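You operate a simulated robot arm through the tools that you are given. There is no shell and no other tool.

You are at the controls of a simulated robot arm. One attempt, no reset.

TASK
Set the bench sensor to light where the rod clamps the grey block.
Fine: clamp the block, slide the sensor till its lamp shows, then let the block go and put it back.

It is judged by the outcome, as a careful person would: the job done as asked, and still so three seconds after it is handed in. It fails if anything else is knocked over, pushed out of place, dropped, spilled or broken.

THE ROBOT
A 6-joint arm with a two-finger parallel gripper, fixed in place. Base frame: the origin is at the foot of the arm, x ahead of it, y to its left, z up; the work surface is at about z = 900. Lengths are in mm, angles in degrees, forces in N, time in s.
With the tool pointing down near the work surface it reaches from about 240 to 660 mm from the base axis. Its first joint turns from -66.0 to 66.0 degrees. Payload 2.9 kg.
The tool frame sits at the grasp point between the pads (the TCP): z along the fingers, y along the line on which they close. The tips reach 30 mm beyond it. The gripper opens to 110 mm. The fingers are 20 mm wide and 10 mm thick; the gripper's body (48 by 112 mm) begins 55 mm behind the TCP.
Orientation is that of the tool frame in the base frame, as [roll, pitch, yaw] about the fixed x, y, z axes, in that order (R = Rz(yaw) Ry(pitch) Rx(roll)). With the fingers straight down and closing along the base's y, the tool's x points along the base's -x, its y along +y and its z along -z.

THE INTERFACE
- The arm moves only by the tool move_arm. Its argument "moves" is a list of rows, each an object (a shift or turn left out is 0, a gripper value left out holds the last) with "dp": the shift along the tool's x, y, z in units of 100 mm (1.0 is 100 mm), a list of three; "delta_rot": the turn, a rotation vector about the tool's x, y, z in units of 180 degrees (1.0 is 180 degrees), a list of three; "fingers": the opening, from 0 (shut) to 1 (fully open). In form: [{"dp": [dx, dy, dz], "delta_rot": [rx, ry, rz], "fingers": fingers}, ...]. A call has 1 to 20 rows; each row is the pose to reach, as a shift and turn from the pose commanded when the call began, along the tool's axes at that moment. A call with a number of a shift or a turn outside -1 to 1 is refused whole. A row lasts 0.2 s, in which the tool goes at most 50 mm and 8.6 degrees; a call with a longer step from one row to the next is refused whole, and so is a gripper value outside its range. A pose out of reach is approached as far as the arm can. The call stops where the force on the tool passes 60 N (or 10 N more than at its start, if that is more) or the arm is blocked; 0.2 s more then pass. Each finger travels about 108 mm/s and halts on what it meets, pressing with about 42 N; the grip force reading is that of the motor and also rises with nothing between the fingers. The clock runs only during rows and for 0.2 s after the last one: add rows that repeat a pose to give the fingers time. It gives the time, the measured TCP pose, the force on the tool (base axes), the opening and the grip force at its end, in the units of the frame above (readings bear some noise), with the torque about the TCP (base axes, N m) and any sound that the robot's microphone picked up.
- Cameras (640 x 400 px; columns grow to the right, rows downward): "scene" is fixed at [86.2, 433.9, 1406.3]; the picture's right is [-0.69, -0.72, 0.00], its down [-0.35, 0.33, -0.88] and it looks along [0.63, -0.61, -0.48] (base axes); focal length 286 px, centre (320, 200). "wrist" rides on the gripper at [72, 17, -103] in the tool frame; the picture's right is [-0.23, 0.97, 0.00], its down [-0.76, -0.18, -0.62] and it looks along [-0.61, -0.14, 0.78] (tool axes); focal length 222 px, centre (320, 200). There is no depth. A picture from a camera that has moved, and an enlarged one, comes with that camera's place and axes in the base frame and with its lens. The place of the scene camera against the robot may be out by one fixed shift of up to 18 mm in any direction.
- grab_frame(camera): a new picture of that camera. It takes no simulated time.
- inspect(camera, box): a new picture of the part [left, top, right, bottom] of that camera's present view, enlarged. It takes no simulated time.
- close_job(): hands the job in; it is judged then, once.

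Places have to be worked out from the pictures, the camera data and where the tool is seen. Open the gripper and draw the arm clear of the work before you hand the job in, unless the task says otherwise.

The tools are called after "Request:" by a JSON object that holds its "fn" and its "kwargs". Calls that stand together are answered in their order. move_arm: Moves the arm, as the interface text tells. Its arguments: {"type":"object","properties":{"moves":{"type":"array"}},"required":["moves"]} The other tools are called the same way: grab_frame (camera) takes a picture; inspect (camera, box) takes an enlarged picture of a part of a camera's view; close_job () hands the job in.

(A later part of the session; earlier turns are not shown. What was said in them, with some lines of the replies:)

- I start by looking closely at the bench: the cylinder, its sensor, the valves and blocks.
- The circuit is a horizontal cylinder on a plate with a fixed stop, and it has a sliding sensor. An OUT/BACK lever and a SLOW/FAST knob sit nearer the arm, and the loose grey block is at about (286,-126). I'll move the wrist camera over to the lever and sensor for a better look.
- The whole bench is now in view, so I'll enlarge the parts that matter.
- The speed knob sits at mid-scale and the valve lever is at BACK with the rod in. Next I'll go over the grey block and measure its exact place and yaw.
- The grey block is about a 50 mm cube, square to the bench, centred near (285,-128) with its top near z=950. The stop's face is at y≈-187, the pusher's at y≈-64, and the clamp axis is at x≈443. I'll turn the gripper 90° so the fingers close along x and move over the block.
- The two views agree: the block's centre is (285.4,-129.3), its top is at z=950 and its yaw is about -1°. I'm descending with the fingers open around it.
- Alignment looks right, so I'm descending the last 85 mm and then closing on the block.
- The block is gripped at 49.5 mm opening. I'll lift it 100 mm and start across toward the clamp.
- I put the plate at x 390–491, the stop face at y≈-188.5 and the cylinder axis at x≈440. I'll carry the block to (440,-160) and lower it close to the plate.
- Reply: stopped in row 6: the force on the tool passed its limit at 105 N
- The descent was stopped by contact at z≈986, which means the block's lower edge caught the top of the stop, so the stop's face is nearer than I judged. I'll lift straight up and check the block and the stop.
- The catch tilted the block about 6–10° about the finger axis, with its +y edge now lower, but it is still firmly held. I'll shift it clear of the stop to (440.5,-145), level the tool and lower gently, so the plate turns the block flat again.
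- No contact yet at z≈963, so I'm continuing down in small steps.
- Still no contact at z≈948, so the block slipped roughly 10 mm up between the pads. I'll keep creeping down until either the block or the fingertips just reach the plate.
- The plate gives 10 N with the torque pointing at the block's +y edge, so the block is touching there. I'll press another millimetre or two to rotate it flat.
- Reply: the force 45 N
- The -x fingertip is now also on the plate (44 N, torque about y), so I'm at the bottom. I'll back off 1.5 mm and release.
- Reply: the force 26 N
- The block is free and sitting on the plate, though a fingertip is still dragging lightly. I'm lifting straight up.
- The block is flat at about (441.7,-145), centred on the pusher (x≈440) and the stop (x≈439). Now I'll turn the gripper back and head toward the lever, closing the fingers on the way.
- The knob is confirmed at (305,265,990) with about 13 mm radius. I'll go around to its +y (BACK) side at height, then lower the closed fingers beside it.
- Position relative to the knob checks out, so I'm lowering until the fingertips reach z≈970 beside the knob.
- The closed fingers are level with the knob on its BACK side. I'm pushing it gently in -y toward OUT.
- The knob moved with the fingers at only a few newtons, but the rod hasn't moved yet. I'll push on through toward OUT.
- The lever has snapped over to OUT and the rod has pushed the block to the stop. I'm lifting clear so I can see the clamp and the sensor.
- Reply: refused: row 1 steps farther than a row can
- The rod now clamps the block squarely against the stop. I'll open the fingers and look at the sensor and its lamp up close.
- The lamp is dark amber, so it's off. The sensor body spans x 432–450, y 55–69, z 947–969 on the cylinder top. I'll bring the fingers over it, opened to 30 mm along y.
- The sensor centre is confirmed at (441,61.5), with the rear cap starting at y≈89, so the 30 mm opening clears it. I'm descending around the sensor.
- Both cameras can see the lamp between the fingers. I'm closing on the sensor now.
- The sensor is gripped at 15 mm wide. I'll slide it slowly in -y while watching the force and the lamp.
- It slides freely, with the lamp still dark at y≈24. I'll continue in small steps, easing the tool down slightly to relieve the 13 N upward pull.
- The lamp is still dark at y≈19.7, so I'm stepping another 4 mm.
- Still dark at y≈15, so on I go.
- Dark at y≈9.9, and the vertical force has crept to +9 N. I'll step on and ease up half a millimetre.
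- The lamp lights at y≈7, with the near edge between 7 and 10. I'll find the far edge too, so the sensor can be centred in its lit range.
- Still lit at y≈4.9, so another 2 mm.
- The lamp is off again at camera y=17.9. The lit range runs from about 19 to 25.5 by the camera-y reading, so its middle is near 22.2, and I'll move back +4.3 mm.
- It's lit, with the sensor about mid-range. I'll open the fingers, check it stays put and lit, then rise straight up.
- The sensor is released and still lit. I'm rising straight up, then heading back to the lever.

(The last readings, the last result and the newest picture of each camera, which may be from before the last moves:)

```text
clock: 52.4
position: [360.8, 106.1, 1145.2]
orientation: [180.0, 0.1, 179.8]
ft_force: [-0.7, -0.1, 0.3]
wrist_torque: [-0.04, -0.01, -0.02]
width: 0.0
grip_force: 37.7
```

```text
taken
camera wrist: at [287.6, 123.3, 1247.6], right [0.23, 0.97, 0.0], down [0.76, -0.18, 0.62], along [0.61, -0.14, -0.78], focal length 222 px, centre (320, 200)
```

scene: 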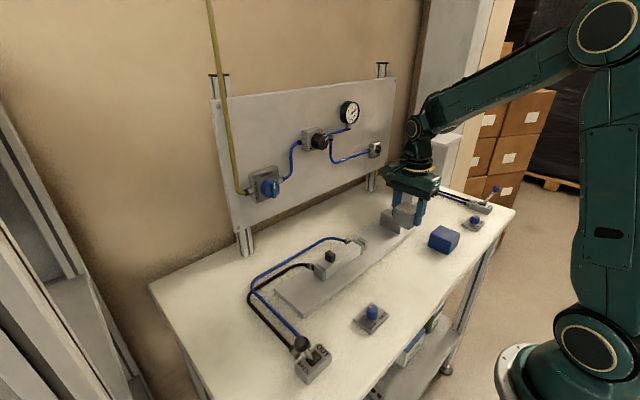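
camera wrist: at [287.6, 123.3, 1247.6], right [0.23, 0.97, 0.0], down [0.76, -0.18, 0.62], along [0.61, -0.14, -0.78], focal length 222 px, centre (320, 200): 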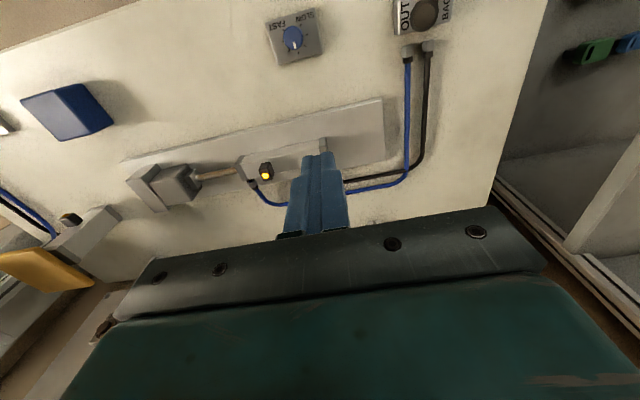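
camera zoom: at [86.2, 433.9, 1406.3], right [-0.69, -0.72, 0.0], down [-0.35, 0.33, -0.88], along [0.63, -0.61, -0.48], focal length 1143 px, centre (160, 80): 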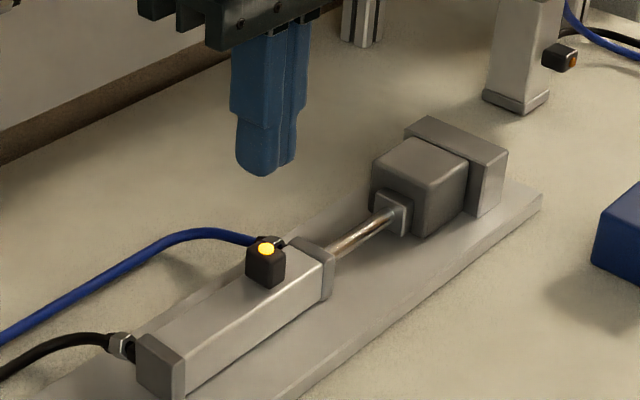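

The lamp is lit in both views and the knob is now at about (304,215). I'll go to its -y (OUT) side and come down beside it.

Request:
{"fn": "move_arm", "kwargs": {"moves": [{"dp": [0.2, 0.25, 0]}, {"dp": [0.4, 0.5, 0]}, {"dp": [0.558, 0.74, 0]}, {"dp": [0.558, 0.74, 0.3]}, {"dp": [0.558, 0.74, 0.6]}, {"dp": [0.558, 0.74, 0.6]}]}}

Request:
{"fn": "grab_frame", "kwargs": {"camera": "wrist"}}

```text
clock: 53.8
position: [304.8, 180.2, 1083.2]
orientation: [-180.0, 0.1, 179.9]
ft_force: [0.7, 0.5, -1.0]
wrist_torque: [-0.03, -0.01, -0.02]
width: 0.0
grip_force: 37.7
```

```text
taken
camera wrist: at [232.0, 197.1, 1187.1], right [0.23, 0.97, 0.0], down [0.76, -0.18, 0.62], along [0.61, -0.14, -0.78], focal length 222 px, centre (320, 200)
```

wrist: 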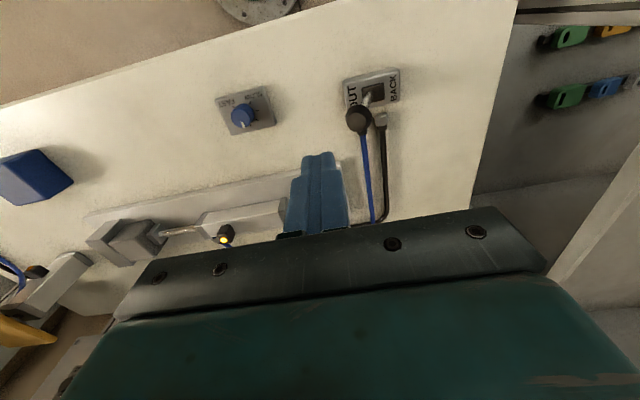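

The knob is confirmed at (305,215.5), about 12 mm clear of the fingers' path. I'm lowering to z≈1000.

Request:
{"fn": "move_arm", "kwargs": {"moves": [{"dp": [0, 0, 0.3]}, {"dp": [0, 0, 0.6]}, {"dp": [0, 0, 0.83]}, {"dp": [0, 0, 0.83]}]}}

Request:
{"fn": "inspect", "kwargs": {"camera": "wrist", "box": [240, 80, 440, 205]}}

```text
clock: 54.8
position: [304.4, 180.6, 1000.0]
orientation: [180.0, 0.1, 179.8]
ft_force: [-0.5, 0.1, -0.4]
wrist_torque: [0.02, -0.03, -0.04]
width: 0.0
grip_force: 37.7
```

```text
3.20 times, centred on (340, 142) of wrist
camera zoom: at [232.1, 197.1, 1103.5], right [0.23, 0.97, 0.0], down [0.76, -0.18, 0.62], along [0.61, -0.14, -0.78], focal length 711 px, centre (256, 384)
```

zoom: 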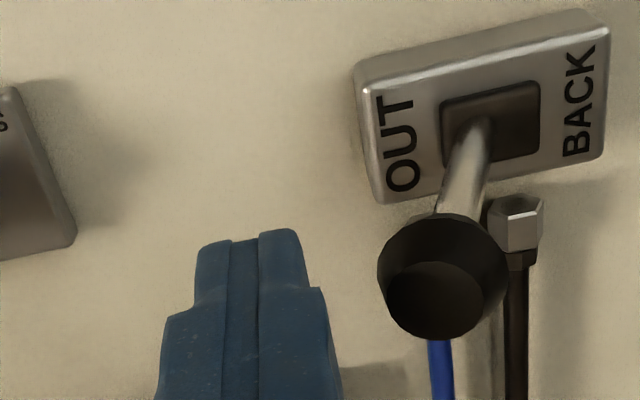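

The fingers are beside the knob, so I'm pushing it in +y back to BACK to release the block.

Request:
{"fn": "move_arm", "kwargs": {"moves": [{"dp": [0, 0.1, 0]}, {"dp": [0, 0.15, 0]}, {"dp": [0, 0.2, 0]}, {"dp": [0, 0.25, 0]}, {"dp": [0, 0.3, 0]}, {"dp": [0, 0.35, 0]}, {"dp": [0, 0.4, 0]}, {"dp": [0, 0.45, 0]}, {"dp": [0, 0.5, 0]}, {"dp": [0, 0.55, 0]}, {"dp": [0, 0.59, 0]}, {"dp": [0, 0.59, 0]}]}}

Request:
{"fn": "inspect", "kwargs": {"camera": "wrist", "box": [240, 80, 440, 205]}}

Request:
{"fn": "grab_frame", "kwargs": {"camera": "scene"}}

```text
clock: 57.4
position: [305.4, 239.1, 1000.8]
orientation: [-179.9, 0.0, 179.8]
ft_force: [-0.4, -0.8, 0.5]
wrist_torque: [-0.02, -0.01, 0.01]
width: 0.0
grip_force: 37.9
```

```text
3.20 times, centred on (340, 142) of wrist
camera zoom: at [232.1, 256.0, 1104.4], right [0.23, 0.97, 0.0], down [0.76, -0.18, 0.62], along [0.61, -0.14, -0.78], focal length 711 px, centre (256, 384)
```

zoom: 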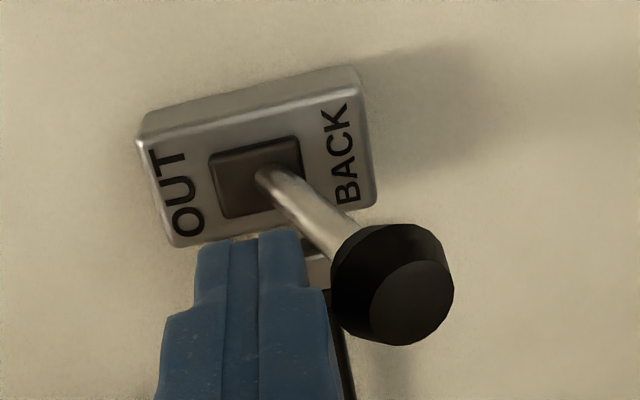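

```text
taken
```

scene: 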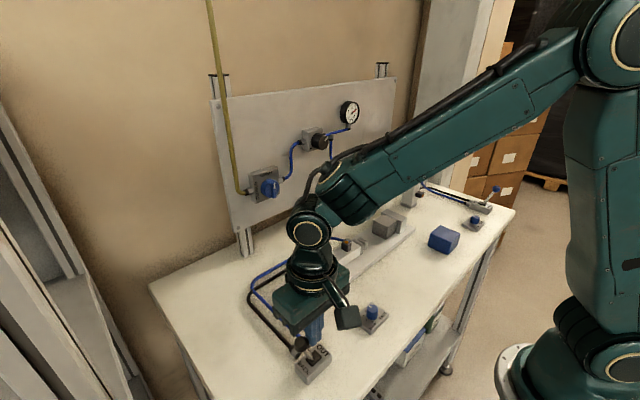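

The lever is back at BACK. I'll move off it and rise, then check that the rod has retracted.

Request:
{"fn": "move_arm", "kwargs": {"moves": [{"dp": [0, -0.1, 0]}, {"dp": [0, -0.1, -0.3]}, {"dp": [0, -0.1, -0.7]}, {"dp": [0, -0.1, -1.0]}, {"dp": [0, -0.1, -1.0]}]}}

Request:
{"fn": "move_arm", "kwargs": {"moves": [{"dp": [0, -0.4, -0.2]}, {"dp": [0, -0.8, -0.2]}, {"dp": [0, -1.0, -0.2]}, {"dp": [0, -1.0, -0.2]}]}}

Request:
{"fn": "inspect", "kwargs": {"camera": "scene", "box": [240, 180, 460, 390]}}

Request:
{"fn": "grab_frame", "kwargs": {"camera": "wrist"}}

```text
clock: 58.6
position: [304.1, 228.9, 1102.9]
orientation: [180.0, 0.0, 179.8]
ft_force: [-0.1, 0.3, 0.0]
wrist_torque: [0.02, -0.01, 0.04]
width: 0.0
grip_force: 37.4
```

```text
clock: 59.6
position: [306.1, 128.7, 1122.5]
orientation: [180.0, 0.1, 179.8]
ft_force: [0.2, 0.0, 0.6]
wrist_torque: [0.01, 0.02, 0.0]
width: 0.0
grip_force: 37.5
```

```text
1.90 times, centred on (350, 285) of scene
camera zoom: at [86.2, 433.9, 1406.3], right [-0.69, -0.72, 0.0], down [-0.35, 0.33, -0.88], along [0.63, -0.61, -0.48], focal length 544 px, centre (263, 38)
```

zoom: 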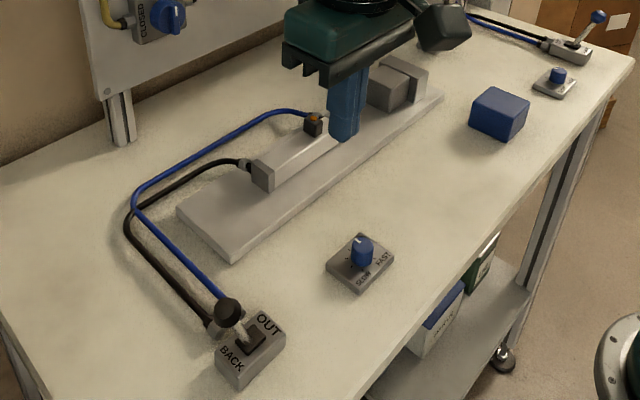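

```text
taken
camera wrist: at [231.8, 145.2, 1225.2], right [0.23, 0.97, 0.0], down [0.76, -0.18, 0.62], along [0.61, -0.14, -0.78], focal length 222 px, centre (320, 200)
```

wrist: 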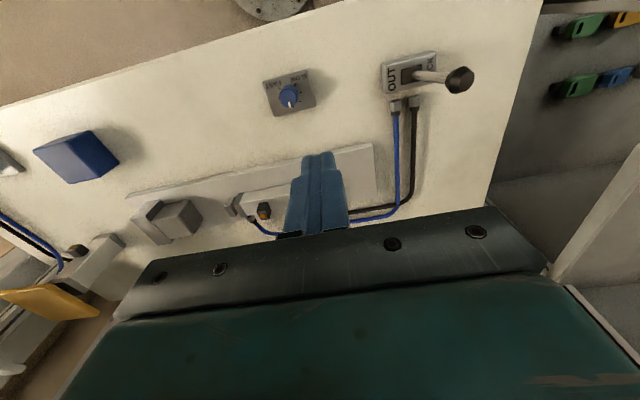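

The rod has retracted, the lamp is off and the block stands free at the stop. I'll turn the gripper 90° again and travel back to the block.

Request:
{"fn": "move_arm", "kwargs": {"moves": [{"dp": [-0.04, -0.09, 0], "delta_rot": [0, 0, 0.0455]}, {"dp": [-0.08, -0.18, 0], "delta_rot": [0, 0, 0.091]}, {"dp": [-0.12, -0.27, 0], "delta_rot": [0, 0, 0.1365]}, {"dp": [-0.16, -0.36, 0], "delta_rot": [0, 0, 0.182]}, {"dp": [-0.2, -0.45, 0], "delta_rot": [0, 0, 0.2275]}, {"dp": [-0.24, -0.54, 0], "delta_rot": [0, 0, 0.273]}, {"dp": [-0.28, -0.63, 0], "delta_rot": [0, 0, 0.3185]}, {"dp": [-0.32, -0.72, 0], "delta_rot": [0, 0, 0.364]}, {"dp": [-0.36, -0.81, 0], "delta_rot": [0, 0, 0.4095]}, {"dp": [-0.4, -0.9, 0], "delta_rot": [0, 0, 0.455]}, {"dp": [-0.45, -1.0, 0], "delta_rot": [0, 0, 0.5], "fingers": 0.8}, {"dp": [-0.45, -1.0, 0], "delta_rot": [0, 0, 0.5], "fingers": 0.8}]}}

Request:
{"fn": "move_arm", "kwargs": {"moves": [{"dp": [-0.4, 0.2, 0], "fingers": 0.8}, {"dp": [-0.8, 0.4, 0], "fingers": 0.8}, {"dp": [-1.0, 0.6, 0], "fingers": 0.8}, {"dp": [-1.0, 0.85, 0], "fingers": 0.8}, {"dp": [-1.0, 0.89, 0], "fingers": 0.8}, {"dp": [-1.0, 0.89, 0], "fingers": 0.8}]}}

Request:
{"fn": "grab_frame", "kwargs": {"camera": "wrist"}}

Request:
{"fn": "grab_frame", "kwargs": {"camera": "scene"}}

```text
clock: 62.2
position: [350.7, 29.0, 1121.0]
orientation: [179.9, 0.0, 89.8]
ft_force: [0.7, 0.8, 0.1]
wrist_torque: [-0.02, -0.05, 0.0]
width: 87.8
grip_force: 0.0
```

```text
clock: 63.6
position: [437.7, -71.8, 1120.7]
orientation: [179.8, 0.1, 89.9]
ft_force: [0.5, -0.6, 0.2]
wrist_torque: [-0.03, 0.0, -0.02]
width: 88.0
grip_force: 0.2
```

```text
taken
camera wrist: at [454.9, 1.3, 1224.4], right [0.97, -0.23, 0.0], down [-0.18, -0.76, 0.62], along [-0.14, -0.61, -0.78], focal length 222 px, centre (320, 200)
```

wrist: 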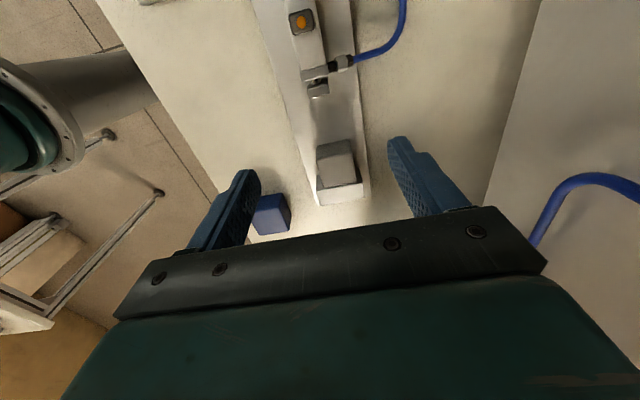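

```text
taken
```

scene: 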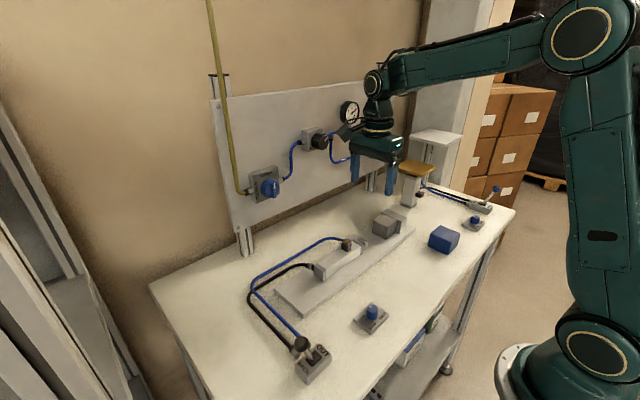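

Request:
{"fn": "move_arm", "kwargs": {"moves": [{"dp": [-0.3, 0.02, 0]}, {"dp": [-0.6, 0.02, 0]}, {"dp": [-0.88, 0.02, 0.1]}, {"dp": [-0.88, 0.02, 0.3]}, {"dp": [-0.88, 0.02, 0.3]}]}}

Request:
{"fn": "inspect", "kwargs": {"camera": "wrist", "box": [250, 60, 410, 200]}}

Request:
{"fn": "inspect", "kwargs": {"camera": "scene", "box": [330, 180, 450, 260]}}

```text
clock: 64.8
position: [441.7, -158.6, 1092.6]
orientation: [179.9, 0.0, 89.9]
ft_force: [0.0, -0.3, 0.4]
wrist_torque: [-0.01, -0.03, 0.02]
width: 88.1
grip_force: 0.0
```

```text
2.86 times, centred on (330, 130) of wrist
camera zoom: at [457.1, -87.0, 1195.3], right [0.97, -0.23, 0.0], down [-0.18, -0.76, 0.62], along [-0.14, -0.61, -0.78], focal length 635 px, centre (291, 400)
```

zoom: 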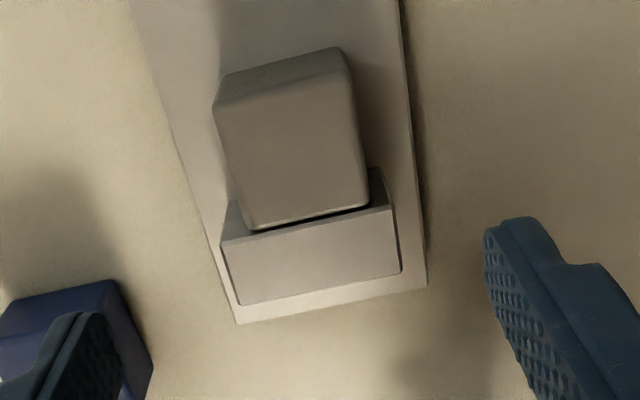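

```text
5.00 times, centred on (390, 220) of scene
camera zoom: at [86.2, 433.9, 1406.3], right [-0.69, -0.72, 0.0], down [-0.35, 0.33, -0.88], along [0.63, -0.61, -0.48], focal length 1429 px, centre (-30, 100)
```

zoom: 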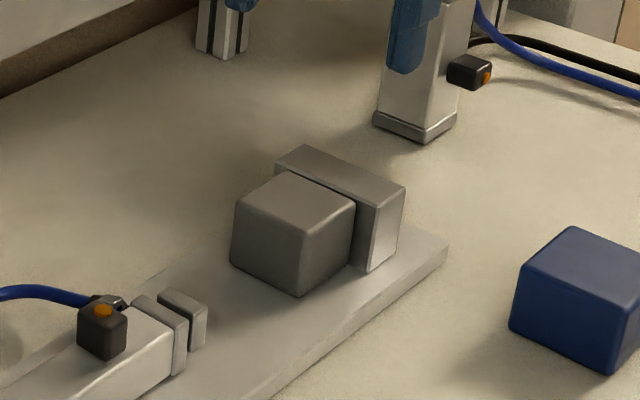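

The block sits flush against the stop, centred at about (441.9,-159.3). I'm lowering over it with the fingers on its ±x sides.

Request:
{"fn": "move_arm", "kwargs": {"moves": [{"dp": [-0.003, 0.018, 0.3]}, {"dp": [-0.003, 0.018, 0.6]}, {"dp": [-0.003, 0.018, 0.9]}, {"dp": [-0.003, 0.018, 0.9]}]}}

Request:
{"fn": "move_arm", "kwargs": {"moves": [{"dp": [0, 0, 0.2]}, {"dp": [0, 0, 0.4]}, {"dp": [0, 0, 0.5]}, {"dp": [0, 0, 0.5]}]}}

Request:
{"fn": "grab_frame", "kwargs": {"camera": "wrist"}}

Request:
{"fn": "inspect", "kwargs": {"camera": "scene", "box": [330, 180, 450, 260]}}

```text
clock: 65.8
position: [442.0, -159.6, 1001.1]
orientation: [179.9, 0.0, 89.9]
ft_force: [-0.3, -0.6, -0.2]
wrist_torque: [-0.01, 0.04, 0.02]
width: 88.1
grip_force: 0.1
```

```text
clock: 66.8
position: [443.0, -159.9, 952.0]
orientation: [179.9, 0.0, 89.8]
ft_force: [0.2, 1.1, 0.4]
wrist_torque: [-0.02, -0.03, 0.04]
width: 88.0
grip_force: 0.0
```

```text
taken
camera wrist: at [459.4, -87.7, 1054.6], right [0.97, -0.23, 0.0], down [-0.18, -0.76, 0.62], along [-0.14, -0.61, -0.78], focal length 222 px, centre (320, 200)
```

wrist: 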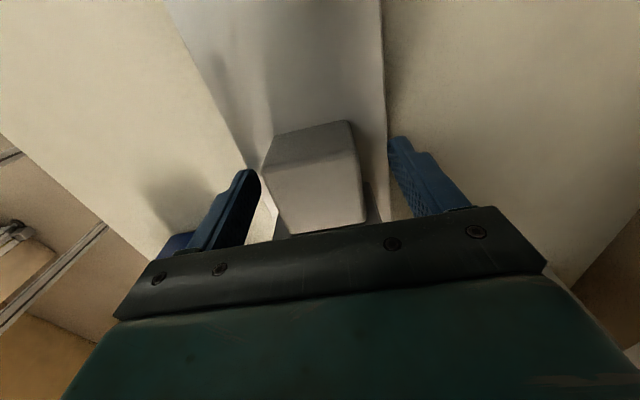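

```text
5.00 times, centred on (390, 220) of scene
camera zoom: at [86.2, 433.9, 1406.3], right [-0.69, -0.72, 0.0], down [-0.35, 0.33, -0.88], along [0.63, -0.61, -0.48], focal length 1429 px, centre (-30, 100)
```

zoom: 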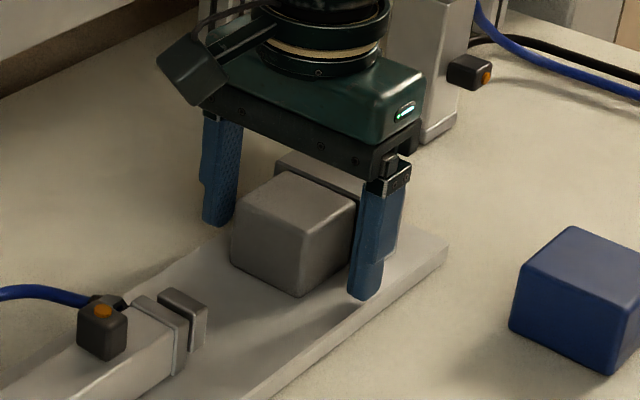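

Request:
{"fn": "move_arm", "kwargs": {"moves": [{"fingers": 0.4}, {"fingers": 0.0}, {"fingers": 0.0}, {"fingers": 0.0}]}}

Request:
{"fn": "move_arm", "kwargs": {"moves": [{"dp": [0.02, 0, -0.02]}, {"dp": [0.05, 0, -0.1]}, {"dp": [0.08, 0, -0.3]}, {"dp": [0.08, 0, -0.6]}, {"dp": [0.08, 0, -0.9]}, {"dp": [0.08, 0, -0.9]}]}}

Request:
{"fn": "inspect", "kwargs": {"camera": "scene", "box": [320, 160, 460, 260]}}

Request:
{"fn": "inspect", "kwargs": {"camera": "wrist", "box": [240, 100, 400, 200]}}

```text
clock: 67.8
position: [443.3, -159.7, 950.8]
orientation: [179.8, 0.0, 89.9]
ft_force: [-0.2, -0.1, 0.2]
wrist_torque: [-0.01, -0.01, 0.02]
width: 49.6
grip_force: 41.9
```

```text
clock: 69.2
position: [442.7, -151.8, 1041.9]
orientation: [179.9, 0.1, 90.0]
ft_force: [0.2, 0.4, -0.6]
wrist_torque: [-0.01, -0.03, 0.01]
width: 49.4
grip_force: 41.8
```

```text
4.00 times, centred on (390, 210) of scene
camera zoom: at [86.2, 433.9, 1406.3], right [-0.69, -0.72, 0.0], down [-0.35, 0.33, -0.88], along [0.63, -0.61, -0.48], focal length 1143 px, centre (40, 160)
```

zoom: 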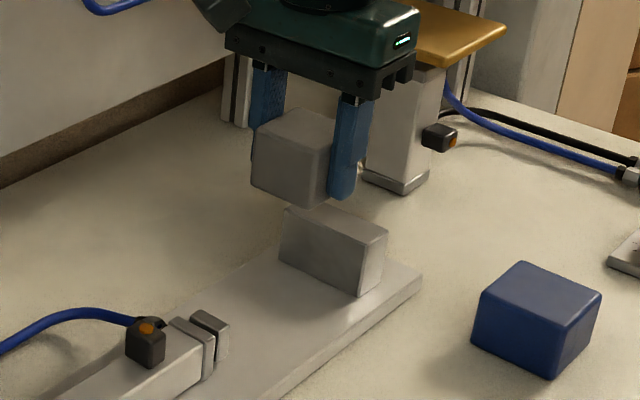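

```text
4.00 times, centred on (320, 150) of wrist
camera zoom: at [459.6, -79.5, 1144.9], right [0.97, -0.23, 0.0], down [-0.18, -0.76, 0.62], along [-0.14, -0.61, -0.78], focal length 888 px, centre (320, 400)
```

zoom: 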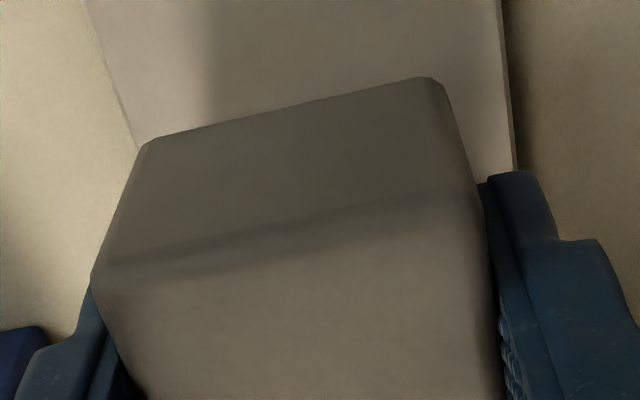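

The block is held level. I'm carrying it back over its original spot, TCP target (285.5,-130).

Request:
{"fn": "move_arm", "kwargs": {"moves": [{"dp": [0.0, -0.25, 0]}, {"dp": [0.05, -0.5, 0]}, {"dp": [0.1, -0.75, 0]}, {"dp": [0.15, -0.98, 0]}, {"dp": [0.15, -0.98, 0]}]}}

Request:
{"fn": "move_arm", "kwargs": {"moves": [{"dp": [0.03, -0.2, 0]}, {"dp": [0.06, -0.45, 0], "delta_rot": [0, 0, 0.0056]}, {"dp": [0.065, -0.59, 0], "delta_rot": [0, 0, 0.0056]}, {"dp": [0.065, -0.59, 0.3], "delta_rot": [0, 0, 0.0056]}, {"dp": [0.065, -0.59, 0.6], "delta_rot": [0, 0, 0.0056]}, {"dp": [0.065, -0.59, 0.9], "delta_rot": [0, 0, 0.0056]}, {"dp": [0.065, -0.59, 0.9], "delta_rot": [0, 0, 0.0056]}]}}

Request:
{"fn": "grab_frame", "kwargs": {"camera": "wrist"}}

Request:
{"fn": "inspect", "kwargs": {"camera": "scene", "box": [380, 200, 500, 290]}}

```text
clock: 70.4
position: [344.5, -137.7, 1042.0]
orientation: [179.9, 0.0, 89.9]
ft_force: [1.4, -0.8, -1.0]
wrist_torque: [0.0, -0.01, -0.01]
width: 49.5
grip_force: 42.3
```

```text
clock: 72.0
position: [285.2, -130.6, 950.9]
orientation: [179.9, 0.0, 88.9]
ft_force: [0.7, -0.9, -1.4]
wrist_torque: [0.01, 0.0, -0.03]
width: 49.5
grip_force: 41.6
```

```text
taken
camera wrist: at [304.1, -58.7, 1054.7], right [0.97, -0.25, 0.0], down [-0.19, -0.76, 0.62], along [-0.15, -0.6, -0.78], focal length 222 px, centre (320, 200)
```

wrist: 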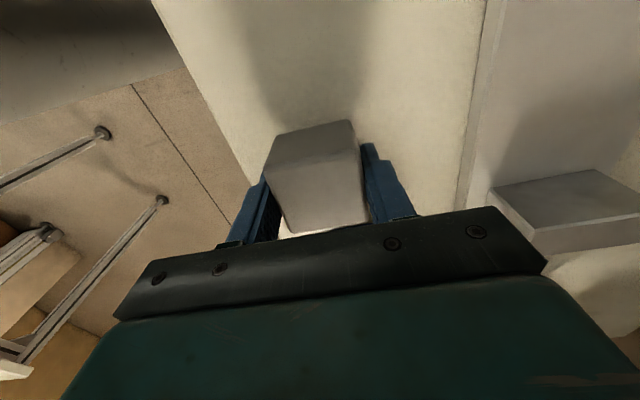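

```text
4.44 times, centred on (440, 245) of scene
camera zoom: at [86.2, 433.9, 1406.3], right [-0.69, -0.72, 0.0], down [-0.35, 0.33, -0.88], along [0.63, -0.61, -0.48], focal length 1270 px, centre (-213, 0)
```

zoom: 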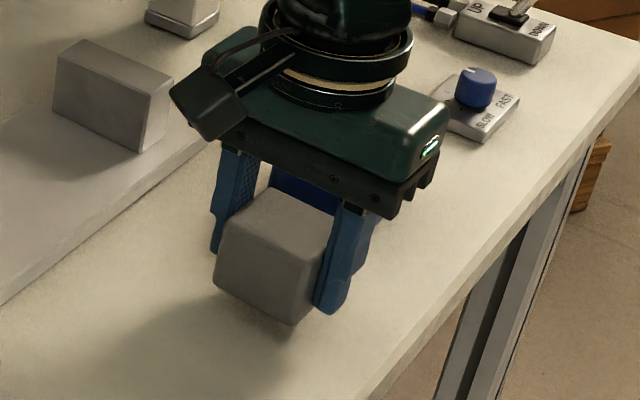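

I'm on target within about half a millimetre, so I'm lowering to just above the table.

Request:
{"fn": "move_arm", "kwargs": {"moves": [{"dp": [0.005, -0.002, 0.05]}, {"dp": [0.005, -0.002, 0.1]}, {"dp": [0.005, -0.002, 0.14]}, {"dp": [0.005, -0.002, 0.14]}]}}

```text
clock: 73.0
position: [285.6, -130.6, 936.2]
orientation: [180.0, 0.0, 88.9]
ft_force: [-0.4, 0.4, -1.8]
wrist_torque: [0.01, -0.01, 0.03]
width: 49.2
grip_force: 42.0
```

Request:
{"fn": "move_arm", "kwargs": {"moves": [{"dp": [0, 0, 0.01]}, {"dp": [0, 0, 0.015]}, {"dp": [0, 0, 0.015]}]}}

Request:
{"fn": "inspect", "kwargs": {"camera": "scene", "box": [380, 200, 500, 290]}}

```text
clock: 73.8
position: [286.4, -129.1, 934.3]
orientation: [180.0, 0.0, 88.9]
ft_force: [0.7, -0.5, -2.3]
wrist_torque: [0.0, -0.01, -0.01]
width: 49.6
grip_force: 41.5
```

```text
4.44 times, centred on (440, 245) of scene
camera zoom: at [86.2, 433.9, 1406.3], right [-0.69, -0.72, 0.0], down [-0.35, 0.33, -0.88], along [0.63, -0.61, -0.48], focal length 1270 px, centre (-213, 0)
```

zoom: 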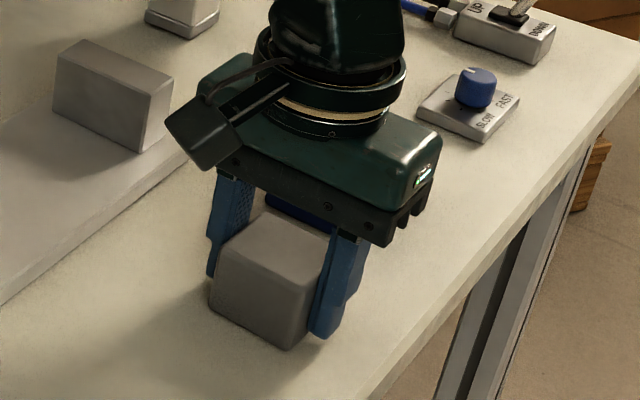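

No contact yet, so down by another millimetre or so.

Request:
{"fn": "move_arm", "kwargs": {"moves": [{"dp": [0, 0, 0.01]}, {"dp": [0, 0, 0.012]}, {"dp": [0, 0, 0.012]}]}}

```text
clock: 74.6
position: [286.1, -129.6, 934.3]
orientation: [179.9, 0.0, 88.9]
ft_force: [-5.2, 0.0, 32.9]
wrist_torque: [0.25, 0.47, 0.0]
width: 49.7
grip_force: 42.1
```

The block is seated on the table at 33 N. I'll ease off 0.7 mm and release.

Request:
{"fn": "move_arm", "kwargs": {"moves": [{"dp": [0, 0, -0.007]}, {"dp": [0, 0, -0.007]}, {"dp": [0, 0, -0.007], "fingers": 0.5}, {"dp": [0, 0, -0.007], "fingers": 0.6}, {"dp": [0, 0, -0.007], "fingers": 0.8}, {"dp": [0, 0, -0.007], "fingers": 0.8}]}}

Request:
{"fn": "inspect", "kwargs": {"camera": "scene", "box": [380, 200, 500, 290]}}

```text
clock: 76.0
position: [285.4, -129.5, 934.6]
orientation: [179.9, -0.1, 88.9]
ft_force: [0.5, 0.2, 0.0]
wrist_torque: [-0.01, -0.01, 0.04]
width: 87.9
grip_force: 0.2
```

```text
4.44 times, centred on (440, 245) of scene
camera zoom: at [86.2, 433.9, 1406.3], right [-0.69, -0.72, 0.0], down [-0.35, 0.33, -0.88], along [0.63, -0.61, -0.48], focal length 1270 px, centre (-213, 0)
```

zoom: 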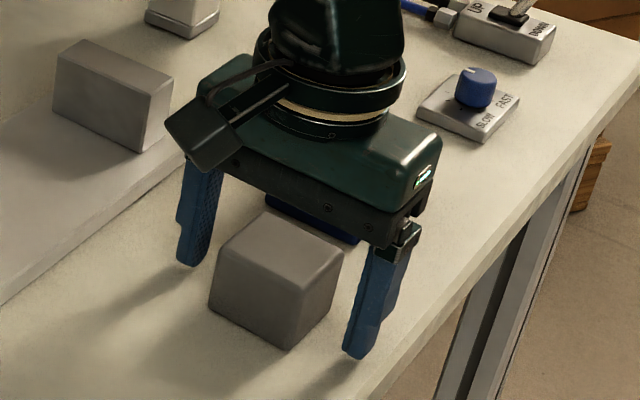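

The block is released in its original place, matching the first pictures. I'm rising straight up and clear.

Request:
{"fn": "move_arm", "kwargs": {"moves": [{"dp": [0, 0, -0.2]}, {"dp": [0, 0, -0.5]}, {"dp": [0, 0, -0.8]}, {"dp": [0, 0, -1.0], "fingers": 1.0}, {"dp": [0, 0, -1.0], "fingers": 1.0}]}}

Request:
{"fn": "move_arm", "kwargs": {"moves": [{"dp": [0, 0, -0.4]}, {"dp": [0, 0, -0.8]}, {"dp": [0, 0, -1.0]}, {"dp": [0, 0, -1.0]}]}}

Request:
{"fn": "grab_frame", "kwargs": {"camera": "wrist"}}

Request:
{"fn": "grab_frame", "kwargs": {"camera": "scene"}}

Request:
{"fn": "inspect", "kwargs": {"camera": "scene", "box": [380, 200, 500, 290]}}

Request:
{"fn": "inspect", "kwargs": {"camera": "scene", "box": [240, 190, 440, 315]}}

```text
clock: 77.2
position: [284.3, -129.3, 1034.6]
orientation: [179.9, 0.0, 88.9]
ft_force: [-0.5, 0.5, -0.7]
wrist_torque: [0.0, 0.0, 0.0]
width: 110.2
grip_force: 0.1
```

```text
clock: 78.2
position: [284.4, -129.9, 1134.9]
orientation: [180.0, 0.0, 88.8]
ft_force: [0.1, -0.1, -0.3]
wrist_torque: [-0.01, 0.01, 0.02]
width: 109.9
grip_force: 0.0
```

```text
taken
camera wrist: at [302.5, -57.2, 1238.3], right [0.97, -0.25, 0.0], down [-0.19, -0.76, 0.62], along [-0.15, -0.6, -0.78], focal length 222 px, centre (320, 200)
```

wrist: 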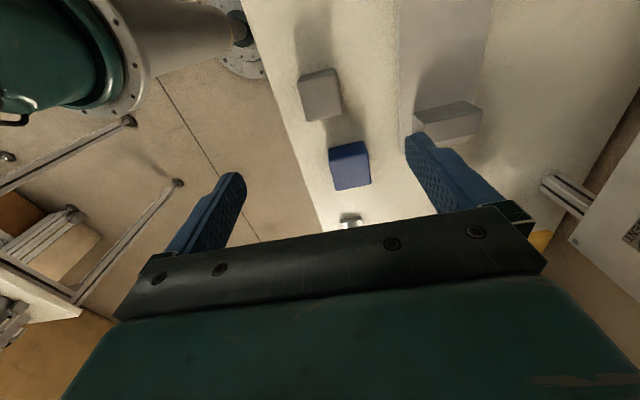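

```text
taken
```

scene: 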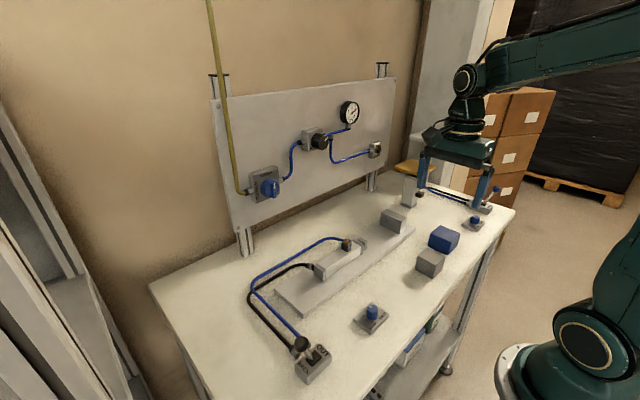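

```text
4.44 times, centred on (440, 245) of scene
camera zoom: at [86.2, 433.9, 1406.3], right [-0.69, -0.72, 0.0], down [-0.35, 0.33, -0.88], along [0.63, -0.61, -0.48], focal length 1270 px, centre (-213, 0)
```

zoom: 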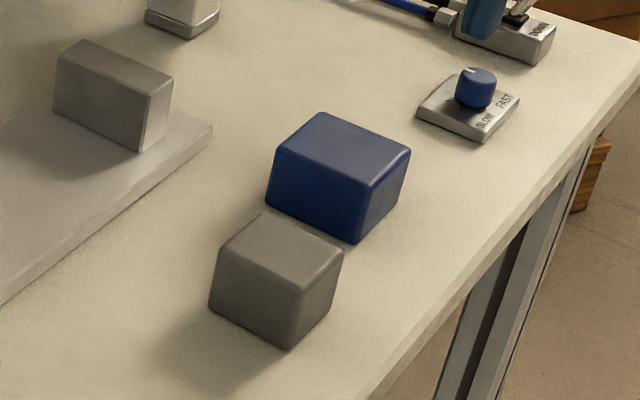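

```text
3.20 times, centred on (340, 252) of scene
camera zoom: at [86.2, 433.9, 1406.3], right [-0.69, -0.72, 0.0], down [-0.35, 0.33, -0.88], along [0.63, -0.61, -0.48], focal length 915 px, centre (256, 32)
```

zoom: 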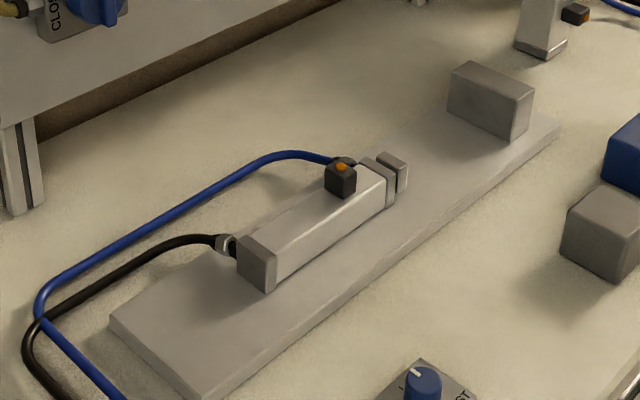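

Everything checks out: block back in place, rod in, lever at BACK, sensor sitting at its new mark, and the stop, blue block and knobs unmoved. I'll raise the arm well clear before handing in.

Request:
{"fn": "move_arm", "kwargs": {"moves": [{"dp": [0, 0.2, -0.4]}, {"dp": [0, 0.4, -0.8]}, {"dp": [0, 0.5, -1.0]}, {"dp": [0, 0.5, -1.0]}, {"dp": [0, 0.5, -1.0]}]}}

Request:
{"fn": "grab_frame", "kwargs": {"camera": "scene"}}

```text
clock: 79.4
position: [334.5, -130.0, 1235.6]
orientation: [179.9, 0.1, 88.9]
ft_force: [1.4, 0.5, 0.1]
wrist_torque: [0.05, 0.05, -0.02]
width: 110.0
grip_force: 0.1
```

```text
taken
```

scene: 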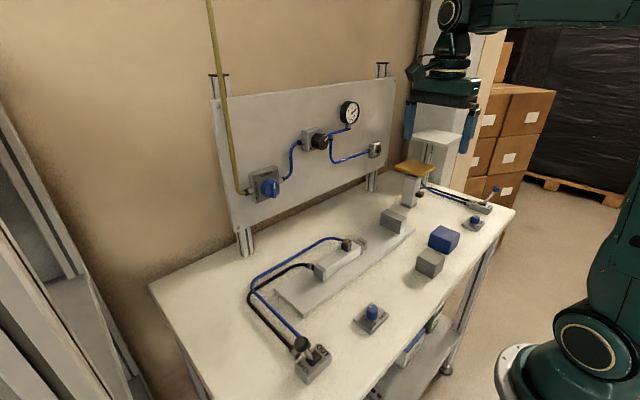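

The arm is clear, the gripper is open, and the bench is as wanted. I'm handing in the job.

Request:
{"fn": "close_job", "kwargs": {}}

```text
The job is handed in.
```

The sensor now lights where the rod clamps the grey block, and the block is back in its original place to within about a millimetre. I've handed the job in; no verdict came back.

- **Sensor:** with the block clamped against the stop, the lamp came on over about 6 mm of travel. I left the sensor near the middle of that range, and the lamp stayed lit after I let go of it. It went off when the rod pulled back.
- **Bench:** the rod is in and the lever is at BACK. The speed knobs, blue block, plate and stop look unmoved in the last pictures. The arm is raised clear with the gripper open.
- **Contact on the way:** on my first try at placing the block, its edge caught the top of the stop and the arm halted at 105 N. The block slipped and tilted in the gripper, so I moved it clear of the stop and set it down flat. I saw no damage or movement of the stop.
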